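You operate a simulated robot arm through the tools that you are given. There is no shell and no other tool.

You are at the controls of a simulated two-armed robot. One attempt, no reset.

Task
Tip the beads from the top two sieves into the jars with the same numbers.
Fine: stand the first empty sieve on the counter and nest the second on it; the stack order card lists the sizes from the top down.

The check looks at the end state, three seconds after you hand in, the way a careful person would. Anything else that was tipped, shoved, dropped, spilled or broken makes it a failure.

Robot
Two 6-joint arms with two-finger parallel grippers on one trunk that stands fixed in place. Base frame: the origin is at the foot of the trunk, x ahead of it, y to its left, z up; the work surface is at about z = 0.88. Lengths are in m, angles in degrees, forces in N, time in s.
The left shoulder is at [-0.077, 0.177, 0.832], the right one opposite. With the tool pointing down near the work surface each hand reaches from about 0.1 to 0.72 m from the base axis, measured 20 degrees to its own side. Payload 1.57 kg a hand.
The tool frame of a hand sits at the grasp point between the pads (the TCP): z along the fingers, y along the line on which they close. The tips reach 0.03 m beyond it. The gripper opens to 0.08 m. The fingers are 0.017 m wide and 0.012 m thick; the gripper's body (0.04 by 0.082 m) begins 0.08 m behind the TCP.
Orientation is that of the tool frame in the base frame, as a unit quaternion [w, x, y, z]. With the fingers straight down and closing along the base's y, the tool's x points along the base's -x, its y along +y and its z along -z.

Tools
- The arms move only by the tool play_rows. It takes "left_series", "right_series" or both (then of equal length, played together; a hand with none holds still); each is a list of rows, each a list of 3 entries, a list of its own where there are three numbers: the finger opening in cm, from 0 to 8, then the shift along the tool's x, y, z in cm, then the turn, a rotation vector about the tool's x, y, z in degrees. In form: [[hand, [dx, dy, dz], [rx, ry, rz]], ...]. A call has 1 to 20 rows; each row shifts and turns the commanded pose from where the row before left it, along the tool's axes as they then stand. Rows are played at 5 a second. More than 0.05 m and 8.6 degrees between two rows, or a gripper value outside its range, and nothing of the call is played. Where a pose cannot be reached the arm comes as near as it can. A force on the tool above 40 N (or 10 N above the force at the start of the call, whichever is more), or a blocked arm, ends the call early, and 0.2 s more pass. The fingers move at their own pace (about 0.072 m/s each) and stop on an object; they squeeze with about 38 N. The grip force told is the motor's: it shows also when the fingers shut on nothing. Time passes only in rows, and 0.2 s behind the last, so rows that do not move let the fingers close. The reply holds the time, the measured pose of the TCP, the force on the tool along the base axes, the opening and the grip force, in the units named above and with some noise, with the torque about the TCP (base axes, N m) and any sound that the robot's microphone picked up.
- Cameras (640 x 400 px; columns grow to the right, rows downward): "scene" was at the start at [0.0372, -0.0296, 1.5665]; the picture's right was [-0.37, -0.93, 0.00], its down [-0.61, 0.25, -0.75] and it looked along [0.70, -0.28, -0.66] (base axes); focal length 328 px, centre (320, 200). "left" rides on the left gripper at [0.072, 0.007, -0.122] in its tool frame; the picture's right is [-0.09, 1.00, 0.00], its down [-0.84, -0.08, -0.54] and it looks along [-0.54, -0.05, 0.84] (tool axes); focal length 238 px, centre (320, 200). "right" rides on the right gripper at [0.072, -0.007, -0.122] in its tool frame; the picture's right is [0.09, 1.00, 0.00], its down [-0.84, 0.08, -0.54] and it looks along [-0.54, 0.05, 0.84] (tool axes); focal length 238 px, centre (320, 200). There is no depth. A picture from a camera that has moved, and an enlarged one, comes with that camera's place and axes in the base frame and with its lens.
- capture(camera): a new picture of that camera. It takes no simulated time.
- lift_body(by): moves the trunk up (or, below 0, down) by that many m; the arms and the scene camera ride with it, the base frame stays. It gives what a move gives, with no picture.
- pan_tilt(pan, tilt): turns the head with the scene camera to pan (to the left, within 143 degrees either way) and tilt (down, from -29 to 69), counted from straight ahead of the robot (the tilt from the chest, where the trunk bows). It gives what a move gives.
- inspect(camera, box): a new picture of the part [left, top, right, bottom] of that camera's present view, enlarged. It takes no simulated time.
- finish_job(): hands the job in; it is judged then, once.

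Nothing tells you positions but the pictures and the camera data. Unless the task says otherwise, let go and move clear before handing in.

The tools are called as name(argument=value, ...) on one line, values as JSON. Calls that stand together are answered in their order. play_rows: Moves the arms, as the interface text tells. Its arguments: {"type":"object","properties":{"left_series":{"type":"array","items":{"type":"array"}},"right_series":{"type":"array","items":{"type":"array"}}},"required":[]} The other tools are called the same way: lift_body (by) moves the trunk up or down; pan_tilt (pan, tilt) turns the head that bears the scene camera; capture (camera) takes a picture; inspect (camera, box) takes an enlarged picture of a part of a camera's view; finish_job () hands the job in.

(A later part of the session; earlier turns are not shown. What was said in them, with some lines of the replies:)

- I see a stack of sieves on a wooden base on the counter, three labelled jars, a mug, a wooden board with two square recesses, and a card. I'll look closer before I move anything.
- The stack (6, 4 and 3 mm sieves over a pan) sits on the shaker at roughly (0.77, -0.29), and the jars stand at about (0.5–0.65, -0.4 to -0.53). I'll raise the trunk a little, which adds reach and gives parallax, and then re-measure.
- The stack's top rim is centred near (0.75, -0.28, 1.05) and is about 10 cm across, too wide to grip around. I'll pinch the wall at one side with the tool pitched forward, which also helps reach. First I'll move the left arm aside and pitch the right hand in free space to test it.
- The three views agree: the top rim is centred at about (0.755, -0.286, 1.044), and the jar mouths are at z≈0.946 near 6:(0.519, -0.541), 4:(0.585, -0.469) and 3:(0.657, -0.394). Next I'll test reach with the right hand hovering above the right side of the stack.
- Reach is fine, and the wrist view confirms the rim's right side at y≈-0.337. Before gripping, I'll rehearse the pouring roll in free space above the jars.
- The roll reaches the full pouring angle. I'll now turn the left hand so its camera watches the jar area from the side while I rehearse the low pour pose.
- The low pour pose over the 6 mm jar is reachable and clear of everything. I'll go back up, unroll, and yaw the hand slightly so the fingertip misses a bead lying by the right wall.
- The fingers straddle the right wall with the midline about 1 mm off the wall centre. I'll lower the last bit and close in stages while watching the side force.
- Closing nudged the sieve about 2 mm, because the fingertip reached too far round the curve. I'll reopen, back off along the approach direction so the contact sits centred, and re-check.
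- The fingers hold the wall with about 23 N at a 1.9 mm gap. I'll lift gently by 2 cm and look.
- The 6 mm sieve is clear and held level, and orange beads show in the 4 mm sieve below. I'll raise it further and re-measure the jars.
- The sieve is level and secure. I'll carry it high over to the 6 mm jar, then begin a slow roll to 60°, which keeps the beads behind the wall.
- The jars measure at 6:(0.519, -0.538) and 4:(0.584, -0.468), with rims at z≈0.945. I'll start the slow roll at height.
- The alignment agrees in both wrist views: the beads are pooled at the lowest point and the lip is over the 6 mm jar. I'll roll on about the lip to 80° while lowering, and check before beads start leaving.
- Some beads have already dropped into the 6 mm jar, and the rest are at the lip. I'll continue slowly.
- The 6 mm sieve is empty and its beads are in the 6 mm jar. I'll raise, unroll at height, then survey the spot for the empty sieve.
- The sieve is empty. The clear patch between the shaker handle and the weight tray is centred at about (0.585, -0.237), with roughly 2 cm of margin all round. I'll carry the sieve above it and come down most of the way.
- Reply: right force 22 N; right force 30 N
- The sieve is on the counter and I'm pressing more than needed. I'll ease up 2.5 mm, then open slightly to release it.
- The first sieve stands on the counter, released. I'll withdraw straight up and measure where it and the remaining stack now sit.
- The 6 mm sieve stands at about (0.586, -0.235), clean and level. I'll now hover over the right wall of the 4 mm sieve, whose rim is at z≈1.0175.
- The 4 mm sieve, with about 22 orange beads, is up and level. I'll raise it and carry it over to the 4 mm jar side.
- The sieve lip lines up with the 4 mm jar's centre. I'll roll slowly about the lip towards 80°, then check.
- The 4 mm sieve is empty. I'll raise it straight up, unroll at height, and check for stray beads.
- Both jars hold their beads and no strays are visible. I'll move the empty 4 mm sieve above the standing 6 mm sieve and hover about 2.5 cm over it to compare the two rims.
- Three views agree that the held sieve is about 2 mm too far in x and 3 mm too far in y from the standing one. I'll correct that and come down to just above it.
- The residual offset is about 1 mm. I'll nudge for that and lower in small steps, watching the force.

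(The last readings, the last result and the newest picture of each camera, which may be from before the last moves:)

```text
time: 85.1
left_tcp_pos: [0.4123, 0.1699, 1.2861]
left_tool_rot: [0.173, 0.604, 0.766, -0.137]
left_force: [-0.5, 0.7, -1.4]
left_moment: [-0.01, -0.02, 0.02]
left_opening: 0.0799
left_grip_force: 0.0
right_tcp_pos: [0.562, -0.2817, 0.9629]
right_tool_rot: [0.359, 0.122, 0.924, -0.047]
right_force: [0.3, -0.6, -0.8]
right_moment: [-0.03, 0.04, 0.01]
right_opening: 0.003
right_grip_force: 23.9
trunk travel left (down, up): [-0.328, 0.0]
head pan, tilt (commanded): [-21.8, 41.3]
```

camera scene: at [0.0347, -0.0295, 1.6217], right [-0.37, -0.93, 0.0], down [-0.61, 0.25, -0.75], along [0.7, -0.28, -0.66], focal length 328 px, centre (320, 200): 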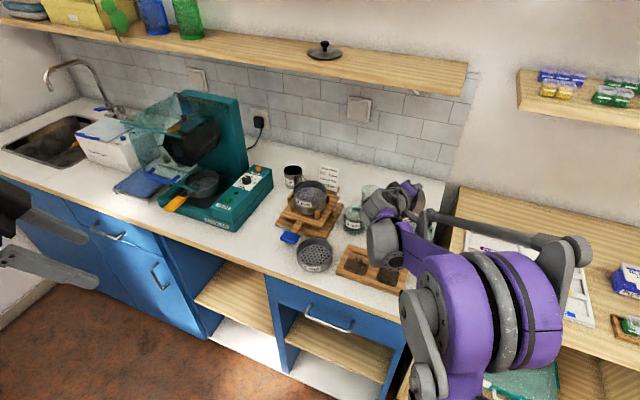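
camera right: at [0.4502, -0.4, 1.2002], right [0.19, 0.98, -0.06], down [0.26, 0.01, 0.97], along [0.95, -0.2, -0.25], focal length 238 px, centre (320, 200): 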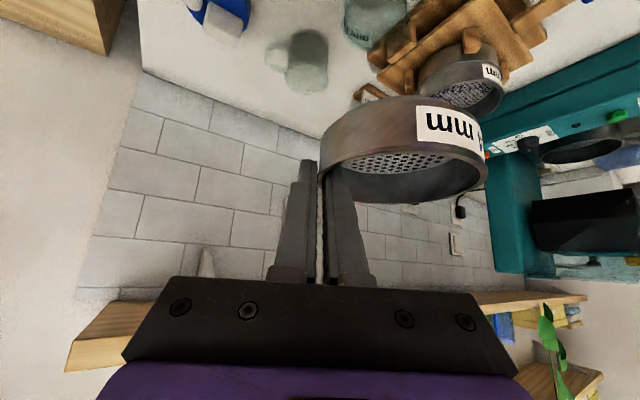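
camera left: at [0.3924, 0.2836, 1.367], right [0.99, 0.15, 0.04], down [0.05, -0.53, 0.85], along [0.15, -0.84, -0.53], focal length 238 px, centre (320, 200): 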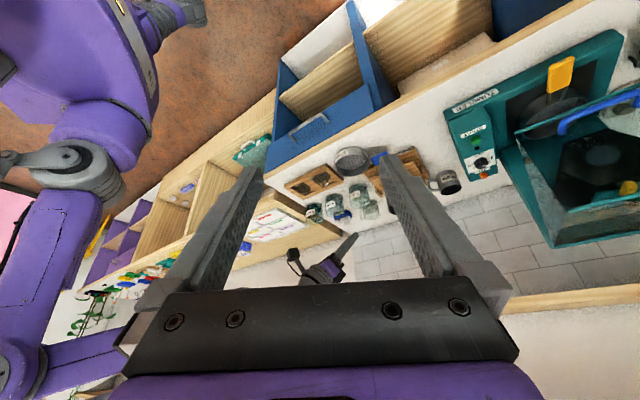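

play_rows(right_series=[[0, [0.101, 0, 0.111], [0, 0, 0]], [0, [0, 0, 0], [0, 0, 0]]])

inspect(camera="scene", box=[285, 225, 345, 275])

inspect(camera="left", box=[320, 130, 380, 180])

```text
time: 85.7
left_tcp_pos: [0.4122, 0.1686, 1.2858]
left_tool_rot: [0.174, 0.604, 0.766, -0.137]
left_force: [0.7, 0.4, -1.2]
left_moment: [-0.01, 0.03, -0.01]
left_opening: 0.0798
left_grip_force: 0.0
right_tcp_pos: [0.5636, -0.2819, 0.9603]
right_tool_rot: [0.36, 0.122, 0.924, -0.046]
right_force: [0.6, 0.8, -0.2]
right_moment: [-0.01, 0.01, 0.03]
right_opening: 0.003
right_grip_force: 24.4
trunk travel left (down, up): [-0.328, 0.0]
head pan, tilt (commanded): [-21.8, 41.3]
```

```text
8.00 times, centred on (315, 250) of scene
camera zoom: at [0.0348, -0.0296, 1.6217], right [-0.37, -0.93, 0.0], down [-0.61, 0.25, -0.75], along [0.7, -0.28, -0.66], focal length 2621 px, centre (360, -200)
```

zoom: 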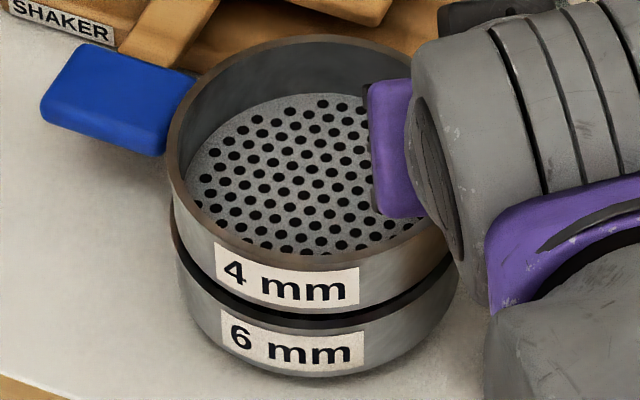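

```text
8.00 times, centred on (350, 155) of left
camera zoom: at [0.3922, 0.2837, 1.367], right [0.99, 0.15, 0.04], down [0.05, -0.53, 0.85], along [0.15, -0.84, -0.53], focal length 1907 px, centre (80, 560)
```

zoom: 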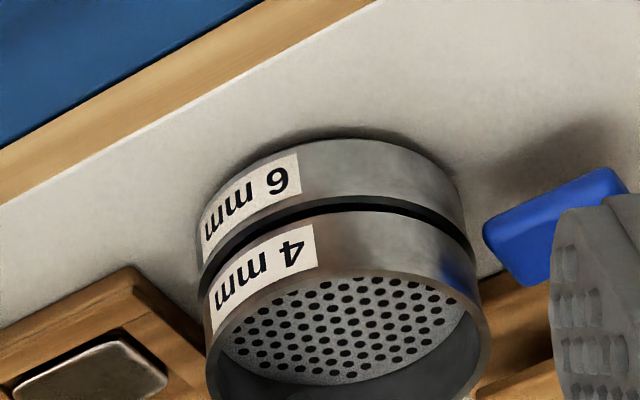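

play_rows(right_series=[[0, [0.101, 0, 0.111], [0, 0, 0]], [0, [0, 0, 0], [0, 0, 0]]])

```text
time: 86.3
left_tcp_pos: [0.4122, 0.1686, 1.2853]
left_tool_rot: [0.173, 0.604, 0.766, -0.136]
left_force: [0.0, -0.2, -0.2]
left_moment: [-0.04, -0.01, 0.01]
left_opening: 0.0797
left_grip_force: 0.1
right_tcp_pos: [0.5635, -0.282, 0.9591]
right_tool_rot: [0.36, 0.123, 0.924, -0.047]
right_force: [0.3, -0.3, -0.6]
right_moment: [-0.05, 0.01, -0.01]
right_opening: 0.0029
right_grip_force: 24.2
trunk travel left (down, up): [-0.328, 0.0]
head pan, tilt (commanded): [-21.8, 41.3]
```

play_rows(right_series=[[0, [0.101, 0, 0.111], [0, 0, 0]], [0, [0, 0, 0], [0, 0, 0]]])

inspect(camera="scene", box=[285, 225, 345, 275])

inspect(camera="left", box=[320, 130, 380, 180])

```text
time: 86.9
left_tcp_pos: [0.4127, 0.1702, 1.2856]
left_tool_rot: [0.173, 0.603, 0.766, -0.137]
left_force: [-0.6, 0.9, 0.9]
left_moment: [-0.01, 0.03, -0.01]
left_opening: 0.0799
left_grip_force: 0.0
right_tcp_pos: [0.5622, -0.2817, 0.9582]
right_tool_rot: [0.36, 0.123, 0.924, -0.047]
right_force: [-0.3, 0.1, -0.4]
right_moment: [-0.02, 0.01, -0.03]
right_opening: 0.0032
right_grip_force: 24.1
trunk travel left (down, up): [-0.328, 0.0]
head pan, tilt (commanded): [-21.8, 41.3]
```

```text
8.00 times, centred on (315, 250) of scene
camera zoom: at [0.0348, -0.0296, 1.6217], right [-0.37, -0.93, 0.0], down [-0.61, 0.25, -0.75], along [0.7, -0.28, -0.66], focal length 2621 px, centre (360, -200)
```

zoom: 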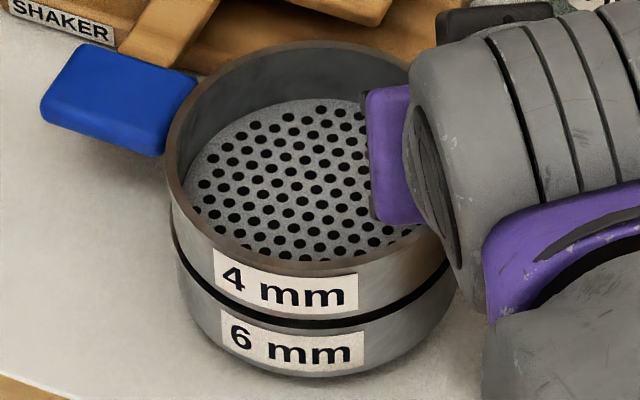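

```text
8.00 times, centred on (350, 155) of left
camera zoom: at [0.3922, 0.2837, 1.367], right [0.99, 0.15, 0.04], down [0.05, -0.53, 0.85], along [0.15, -0.84, -0.53], focal length 1907 px, centre (80, 560)
```

zoom: 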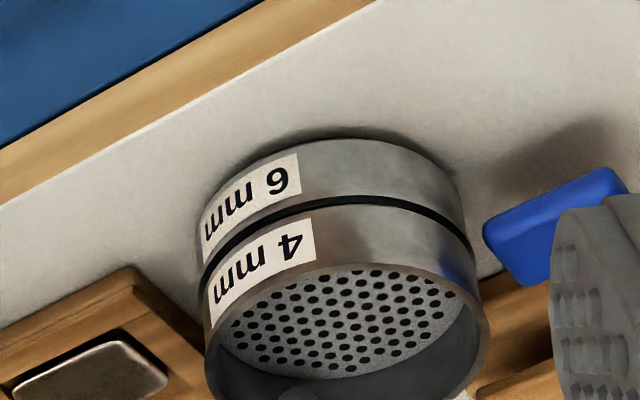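

play_rows(right_series=[[0, [0.0676, 0, 0.0737], [0, 0, 0]], [0, [0, 0, 0], [0, 0, 0]]])

```text
time: 87.5
left_tcp_pos: [0.4122, 0.1684, 1.2863]
left_tool_rot: [0.173, 0.604, 0.766, -0.137]
left_force: [-0.3, -0.1, 1.2]
left_moment: [0.01, 0.01, -0.03]
left_opening: 0.08
left_grip_force: 0.0
right_tcp_pos: [0.5641, -0.2812, 0.9567]
right_tool_rot: [0.359, 0.123, 0.924, -0.046]
right_force: [-0.1, -0.2, -1.3]
right_moment: [0.01, 0.03, 0.01]
right_opening: 0.0029
right_grip_force: 23.7
trunk travel left (down, up): [-0.328, 0.0]
head pan, tilt (commanded): [-21.8, 41.3]
```

play_rows(right_series=[[0, [0.0676, 0, 0.0737], [0, 0, 0]], [0, [0, 0, 0], [0, 0, 0]]])

inspect(camera="scene", box=[285, 225, 345, 275])

inspect(camera="left", box=[320, 130, 380, 180])

```text
time: 88.1
left_tcp_pos: [0.4123, 0.1694, 1.2854]
left_tool_rot: [0.173, 0.604, 0.766, -0.136]
left_force: [0.1, -0.3, 0.1]
left_moment: [-0.01, -0.02, 0.05]
left_opening: 0.0802
left_grip_force: 0.0
right_tcp_pos: [0.5618, -0.2807, 0.9562]
right_tool_rot: [0.359, 0.123, 0.924, -0.046]
right_force: [0.6, 0.3, -1.0]
right_moment: [-0.04, -0.01, -0.01]
right_opening: 0.0028
right_grip_force: 23.9
trunk travel left (down, up): [-0.328, 0.0]
head pan, tilt (commanded): [-21.8, 41.3]
```

```text
8.00 times, centred on (315, 250) of scene
camera zoom: at [0.0348, -0.0296, 1.6217], right [-0.37, -0.93, 0.0], down [-0.61, 0.25, -0.75], along [0.7, -0.28, -0.66], focal length 2621 px, centre (360, -200)
```

zoom: 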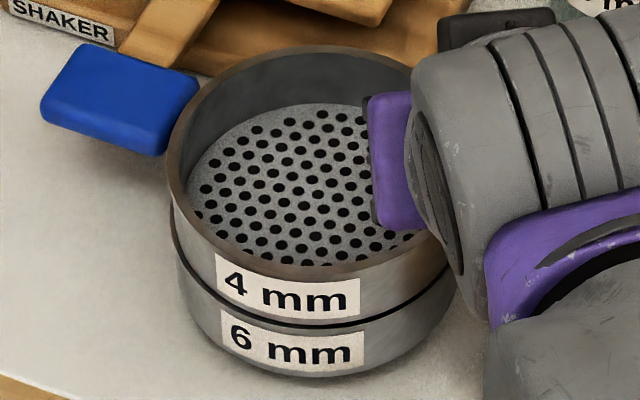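

```text
8.00 times, centred on (350, 155) of left
camera zoom: at [0.3923, 0.2837, 1.367], right [0.99, 0.15, 0.04], down [0.05, -0.53, 0.85], along [0.15, -0.84, -0.53], focal length 1907 px, centre (80, 560)
```

zoom: 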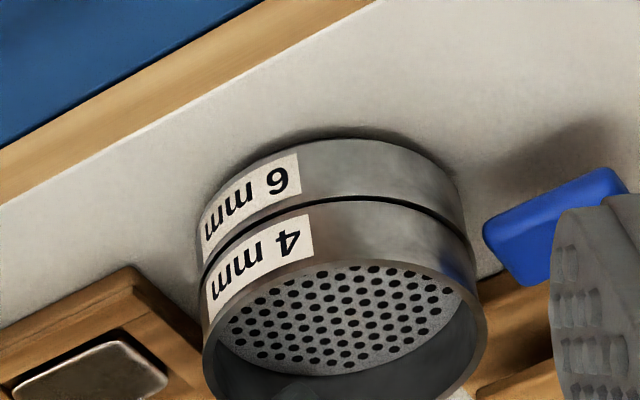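

play_rows(right_series=[[0, [0.0676, 0, 0.0737], [0, 0, 0]], [0, [0, 0, 0], [0, 0, 0]]])

```text
time: 88.7
left_tcp_pos: [0.4125, 0.1685, 1.2863]
left_tool_rot: [0.174, 0.604, 0.766, -0.136]
left_force: [0.3, -0.2, 0.3]
left_moment: [-0.01, 0.03, 0.04]
left_opening: 0.0801
left_grip_force: 0.0
right_tcp_pos: [0.5623, -0.2807, 0.9549]
right_tool_rot: [0.36, 0.123, 0.924, -0.047]
right_force: [0.3, -0.2, -0.8]
right_moment: [-0.03, 0.01, 0.01]
right_opening: 0.0027
right_grip_force: 24.4
trunk travel left (down, up): [-0.328, 0.0]
head pan, tilt (commanded): [-21.8, 41.3]
```

play_rows(right_series=[[0, [0.0676, 0, 0.0737], [0, 0, 0]], [0, [0, 0, 0], [0, 0, 0]]])

inspect(camera="scene", box=[285, 225, 345, 275])

inspect(camera="left", box=[320, 130, 380, 180])

```text
time: 89.3
left_tcp_pos: [0.4129, 0.1689, 1.286]
left_tool_rot: [0.173, 0.603, 0.766, -0.137]
left_force: [-0.4, 0.3, -0.1]
left_moment: [-0.01, 0.0, 0.02]
left_opening: 0.0801
left_grip_force: 0.0
right_tcp_pos: [0.5626, -0.2814, 0.9534]
right_tool_rot: [0.36, 0.123, 0.924, -0.046]
right_force: [-1.0, -0.7, 4.1]
right_moment: [0.0, -0.14, 0.0]
right_opening: 0.0028
right_grip_force: 24.3
trunk travel left (down, up): [-0.328, 0.0]
head pan, tilt (commanded): [-21.8, 41.3]
```

```text
8.00 times, centred on (315, 250) of scene
camera zoom: at [0.0345, -0.0296, 1.6217], right [-0.37, -0.93, 0.0], down [-0.61, 0.25, -0.75], along [0.7, -0.28, -0.66], focal length 2621 px, centre (360, -200)
```

zoom: 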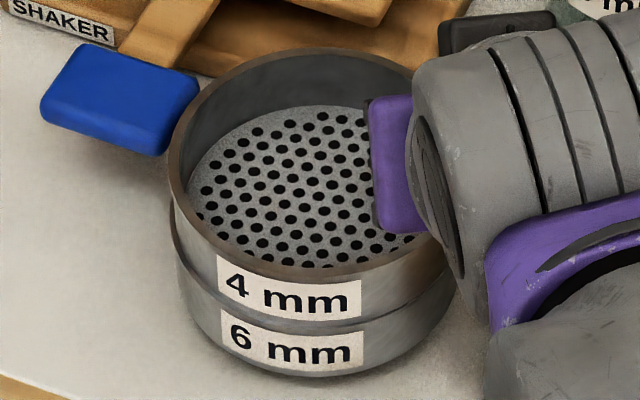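

```text
8.00 times, centred on (350, 155) of left
camera zoom: at [0.392, 0.2837, 1.3671], right [0.99, 0.15, 0.04], down [0.05, -0.53, 0.85], along [0.15, -0.84, -0.53], focal length 1907 px, centre (80, 560)
```

zoom: 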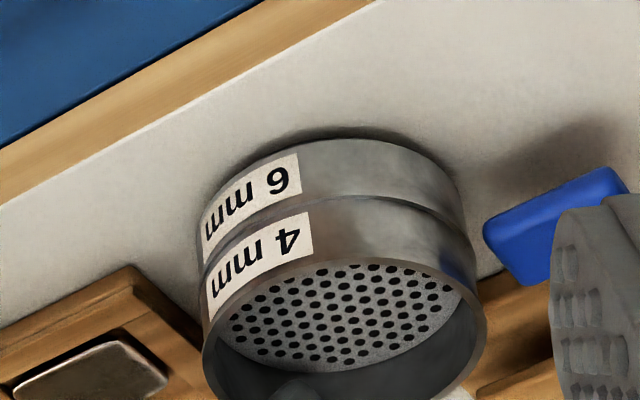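

The 4 mm sieve has seated on the 6 mm one: light contact force, and no gap between them. I'll release it gently.

play_rows(right_series=[[0.3, [0, 0, 0], [0, 0, 0]], [0.5, [0, 0, 0], [0, 0, 0]], [0.8, [0, 0, 0], [0, 0, 0]], [1.1, [0, 0, 0], [0, 0, 0]], [1.4, [0, 0, 0], [0, 0, 0]], [1.4, [0, 0, 0], [0, 0, 0]]])

inspect(camera="right", box=[290, 40, 510, 220])

inspect(camera="scene", box=[285, 225, 345, 275])

inspect(camera="left", box=[320, 130, 380, 180])

```text
time: 90.7
left_tcp_pos: [0.4129, 0.1704, 1.2871]
left_tool_rot: [0.173, 0.603, 0.766, -0.136]
left_force: [0.5, 0.0, 0.0]
left_moment: [-0.01, 0.01, -0.01]
left_opening: 0.08
left_grip_force: 0.1
right_tcp_pos: [0.5639, -0.2817, 0.9524]
right_tool_rot: [0.36, 0.122, 0.924, -0.046]
right_force: [-0.6, 0.5, 0.0]
right_moment: [-0.02, 0.02, 0.0]
right_opening: 0.014
right_grip_force: 0.1
trunk travel left (down, up): [-0.328, 0.0]
head pan, tilt (commanded): [-21.8, 41.3]
```

```text
2.22 times, centred on (400, 130) of right
camera zoom: at [0.431, -0.2529, 0.9954], right [0.19, 0.98, -0.06], down [0.26, 0.01, 0.97], along [0.95, -0.2, -0.25], focal length 530 px, centre (142, 356)
```

zoom: 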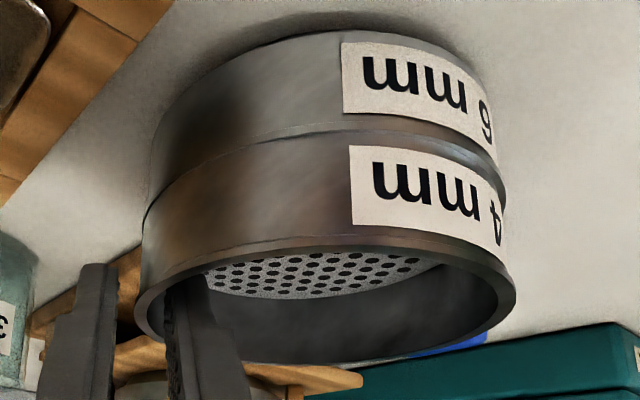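

```text
8.00 times, centred on (315, 250) of scene
camera zoom: at [0.0348, -0.0296, 1.6217], right [-0.37, -0.93, 0.0], down [-0.61, 0.25, -0.75], along [0.7, -0.28, -0.66], focal length 2621 px, centre (360, -200)
```

zoom: 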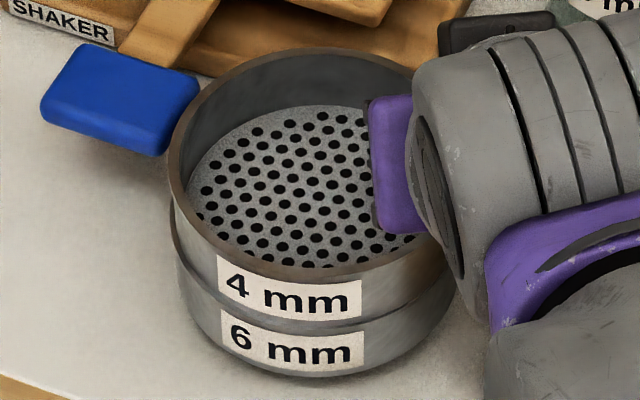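

```text
8.00 times, centred on (350, 155) of left
camera zoom: at [0.3922, 0.2837, 1.367], right [0.99, 0.15, 0.04], down [0.05, -0.53, 0.85], along [0.15, -0.84, -0.53], focal length 1907 px, centre (80, 560)
```

zoom: 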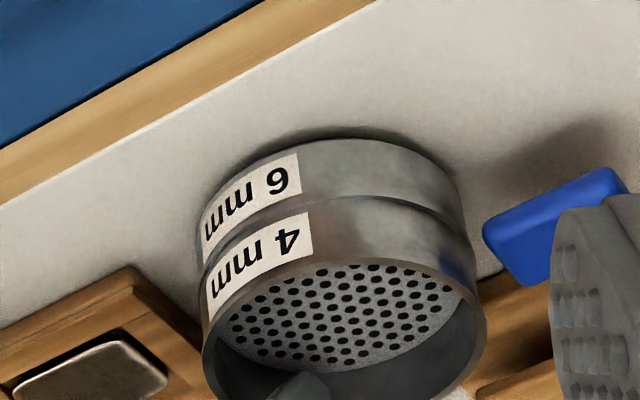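

The two sieves are nested and released. I'll withdraw straight up and then do a full check.

play_rows(right_series=[[1.4, [-0.676, 0, -0.737], [0, 0, 0]], [1.4, [-0.676, 0, -0.737], [0, 0, 0]], [1.4, [-0.676, 0, -0.737], [0, 0, 0]], [1.4, [-1.351, 0, -1.4746], [0, 0, 0]], [1.4, [-2.702, 0, -2.949], [0, 0, 0]], [1.4, [-2.702, 0, -2.949], [0, 0, 0]], [1.4, [-2.702, 0, -2.949], [0, 0, 0]], [1.4, [-2.702, 0, -2.949], [0, 0, 0]], [1.4, [-2.702, 0, -2.949], [0, 0, 0]], [1.4, [0, 0, -4], [0, 0, 0]], [1.4, [0, 0, -4], [0, 0, 0]], [1.4, [0, 0, -4], [0, 0, 0]], [1.4, [0, -4, 0], [0, 0, 0]], [1.4, [0, -4, 0], [0, 0, 0]], [1.4, [0, -4, 0], [0, 0, 0]], [1.4, [0, 0, 0], [0, 0, 0]]])

capture(camera="scene")

inspect(camera="scene", box=[265, 150, 365, 290])

inspect(camera="scene", box=[330, 165, 450, 300])

inspect(camera="left", box=[260, 120, 420, 250])

capture(camera="right")

```text
time: 94.1
left_tcp_pos: [0.4131, 0.1685, 1.2863]
left_tool_rot: [0.174, 0.604, 0.765, -0.137]
left_force: [-0.7, 0.5, -0.5]
left_moment: [0.04, -0.03, 0.01]
left_opening: 0.0799
left_grip_force: 0.1
right_tcp_pos: [0.4514, -0.3767, 1.2909]
right_tool_rot: [0.36, 0.122, 0.924, -0.046]
right_force: [0.0, 0.3, 0.3]
right_moment: [0.0, -0.01, -0.05]
right_opening: 0.0137
right_grip_force: 0.0
trunk travel left (down, up): [-0.328, 0.0]
head pan, tilt (commanded): [-21.8, 41.3]
```

```text
taken
camera scene: at [0.0348, -0.0291, 1.6217], right [-0.37, -0.93, 0.0], down [-0.61, 0.25, -0.75], along [0.7, -0.28, -0.66], focal length 328 px, centre (320, 200)
```

scene: 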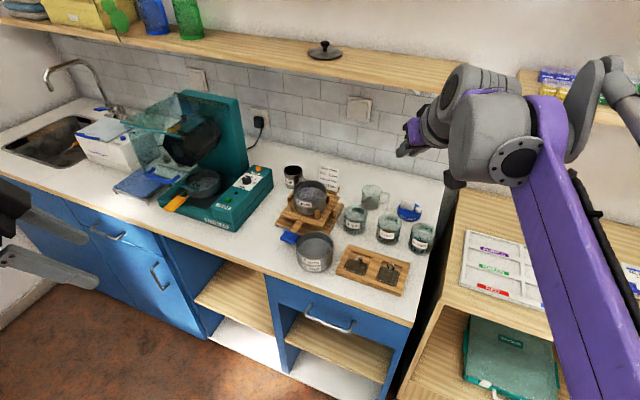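

```text
2.86 times, centred on (315, 220) of scene
camera zoom: at [0.0348, -0.0291, 1.6217], right [-0.37, -0.93, 0.0], down [-0.61, 0.25, -0.75], along [0.7, -0.28, -0.66], focal length 936 px, centre (334, 143)
```

zoom: 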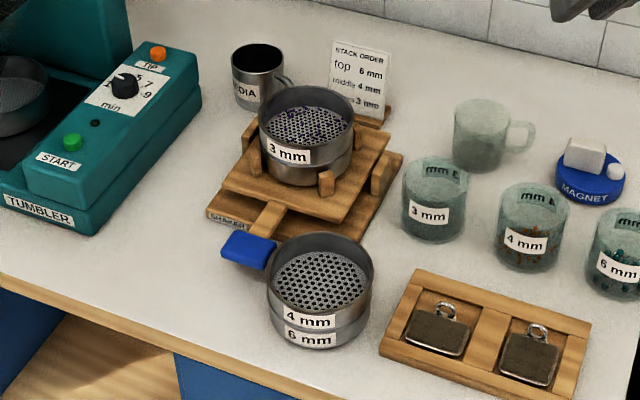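

```text
2.96 times, centred on (390, 232) of scene
camera zoom: at [0.0348, -0.0291, 1.6217], right [-0.37, -0.93, 0.0], down [-0.61, 0.25, -0.75], along [0.7, -0.28, -0.66], focal length 971 px, centre (113, 104)
```

zoom: 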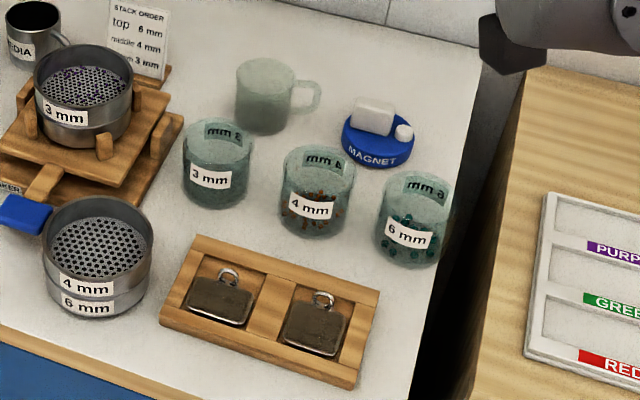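

```text
3.08 times, centred on (340, 185) of left
camera zoom: at [0.3923, 0.2841, 1.3669], right [0.99, 0.15, 0.04], down [0.05, -0.53, 0.85], along [0.15, -0.84, -0.53], focal length 733 px, centre (258, 246)
```

zoom: 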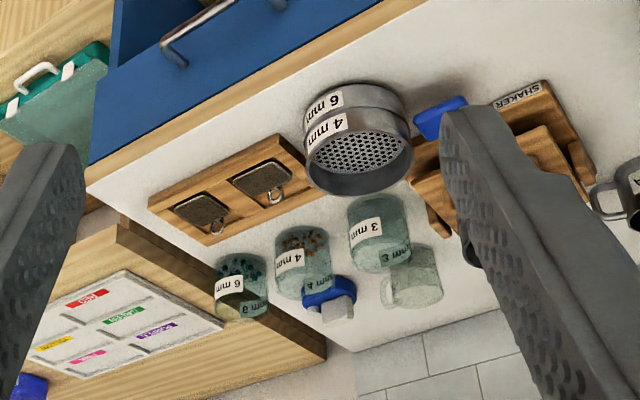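

```text
taken
camera right: at [0.3191, -0.3485, 1.3334], right [0.19, 0.98, -0.06], down [0.26, 0.01, 0.97], along [0.95, -0.2, -0.25], focal length 238 px, centre (320, 200)
```

right: 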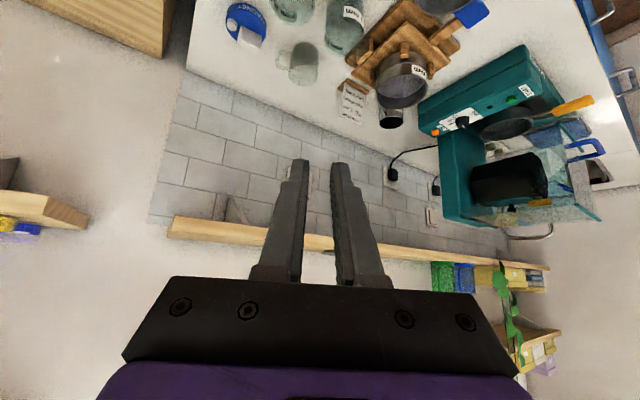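

inspect(camera="scene", box=[370, 195, 445, 260])

inspect(camera="scene", box=[280, 160, 345, 225])

inspect(camera="left", box=[300, 180, 370, 240])

inspect(camera="scene", box=[350, 160, 450, 240])

inspect(camera="scene", box=[280, 225, 345, 280])

```text
6.15 times, centred on (408, 228) of scene
camera zoom: at [0.0348, -0.0291, 1.6217], right [-0.37, -0.93, 0.0], down [-0.61, 0.25, -0.75], along [0.7, -0.28, -0.66], focal length 2016 px, centre (-218, 31)
```

zoom: 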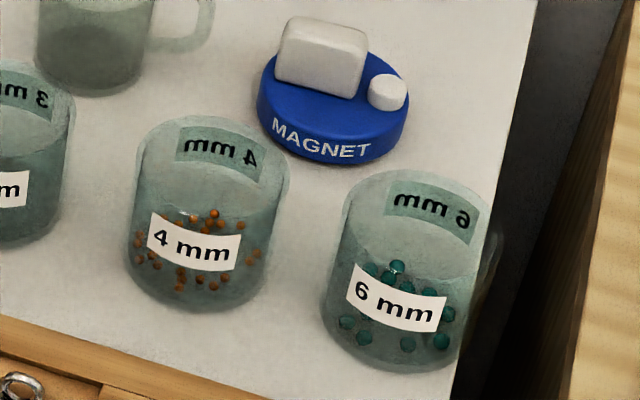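

```text
6.15 times, centred on (312, 192) of scene
camera zoom: at [0.0348, -0.0291, 1.6217], right [-0.37, -0.93, 0.0], down [-0.61, 0.25, -0.75], along [0.7, -0.28, -0.66], focal length 2016 px, centre (366, 246)
```

zoom: 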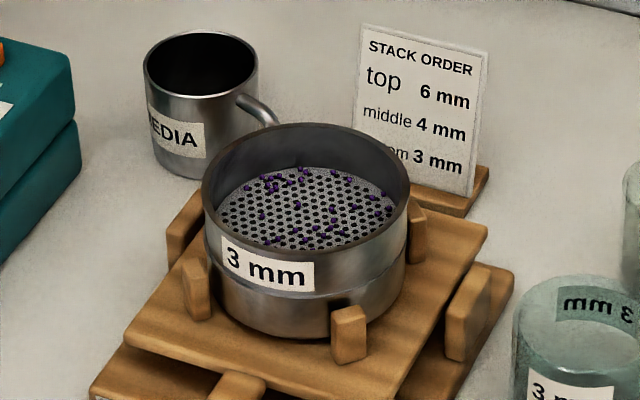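

```text
6.67 times, centred on (335, 210) of left
camera zoom: at [0.3923, 0.2841, 1.3669], right [0.99, 0.15, 0.04], down [0.05, -0.53, 0.85], along [0.15, -0.84, -0.53], focal length 1589 px, centre (220, 133)
```

zoom: 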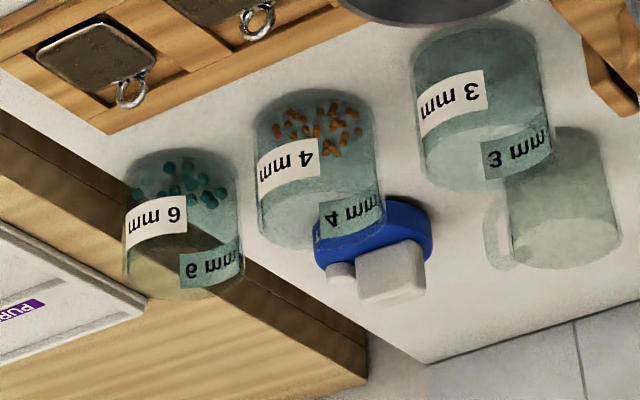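

```text
5.00 times, centred on (400, 200) of scene
camera zoom: at [0.0348, -0.0291, 1.6217], right [-0.37, -0.93, 0.0], down [-0.61, 0.25, -0.75], along [0.7, -0.28, -0.66], focal length 1638 px, centre (-80, 200)
```

zoom: 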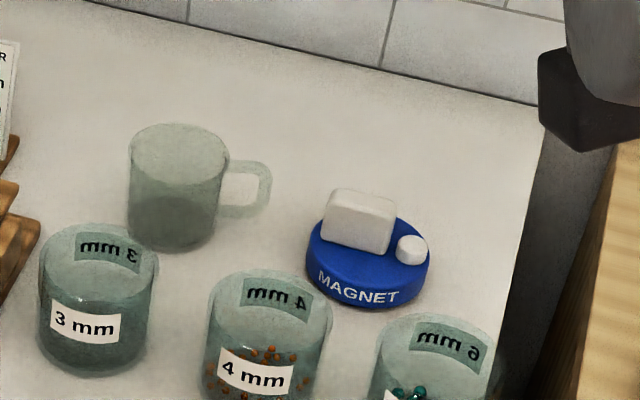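

```text
7.27 times, centred on (312, 252) of scene
camera zoom: at [0.0348, -0.0291, 1.6217], right [-0.37, -0.93, 0.0], down [-0.61, 0.25, -0.75], along [0.7, -0.28, -0.66], focal length 2383 px, centre (374, -182)
```

zoom: 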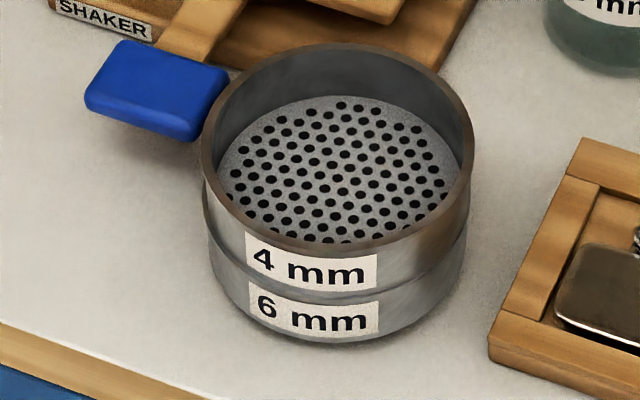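

All the teal beads are in the 6 mm jar and the orange ones are in the 4 mm jar. The two empty sieves stand nested on the counter, the 3 mm sieve is untouched on the shaker, no stray beads are in sight, and both hands are clear, so I'm handing in.

finish_job()

```text
The job is handed in.
```

The job is handed in. The teal beads from the top sieve are in the 6 mm jar, and the orange beads from the second sieve are in the 4 mm jar.

The empty 6 mm sieve stands on the counter between the shaker handle and the weight tray, with the 4 mm sieve nested on it. The 3 mm sieve still holds its purple beads on the shaker. In the last pictures I saw no stray beads and nothing tipped, and both hands were clear.

While I was gripping the 6 mm sieve, the stack shifted about 2 mm on the shaker. It stayed upright between its posts.
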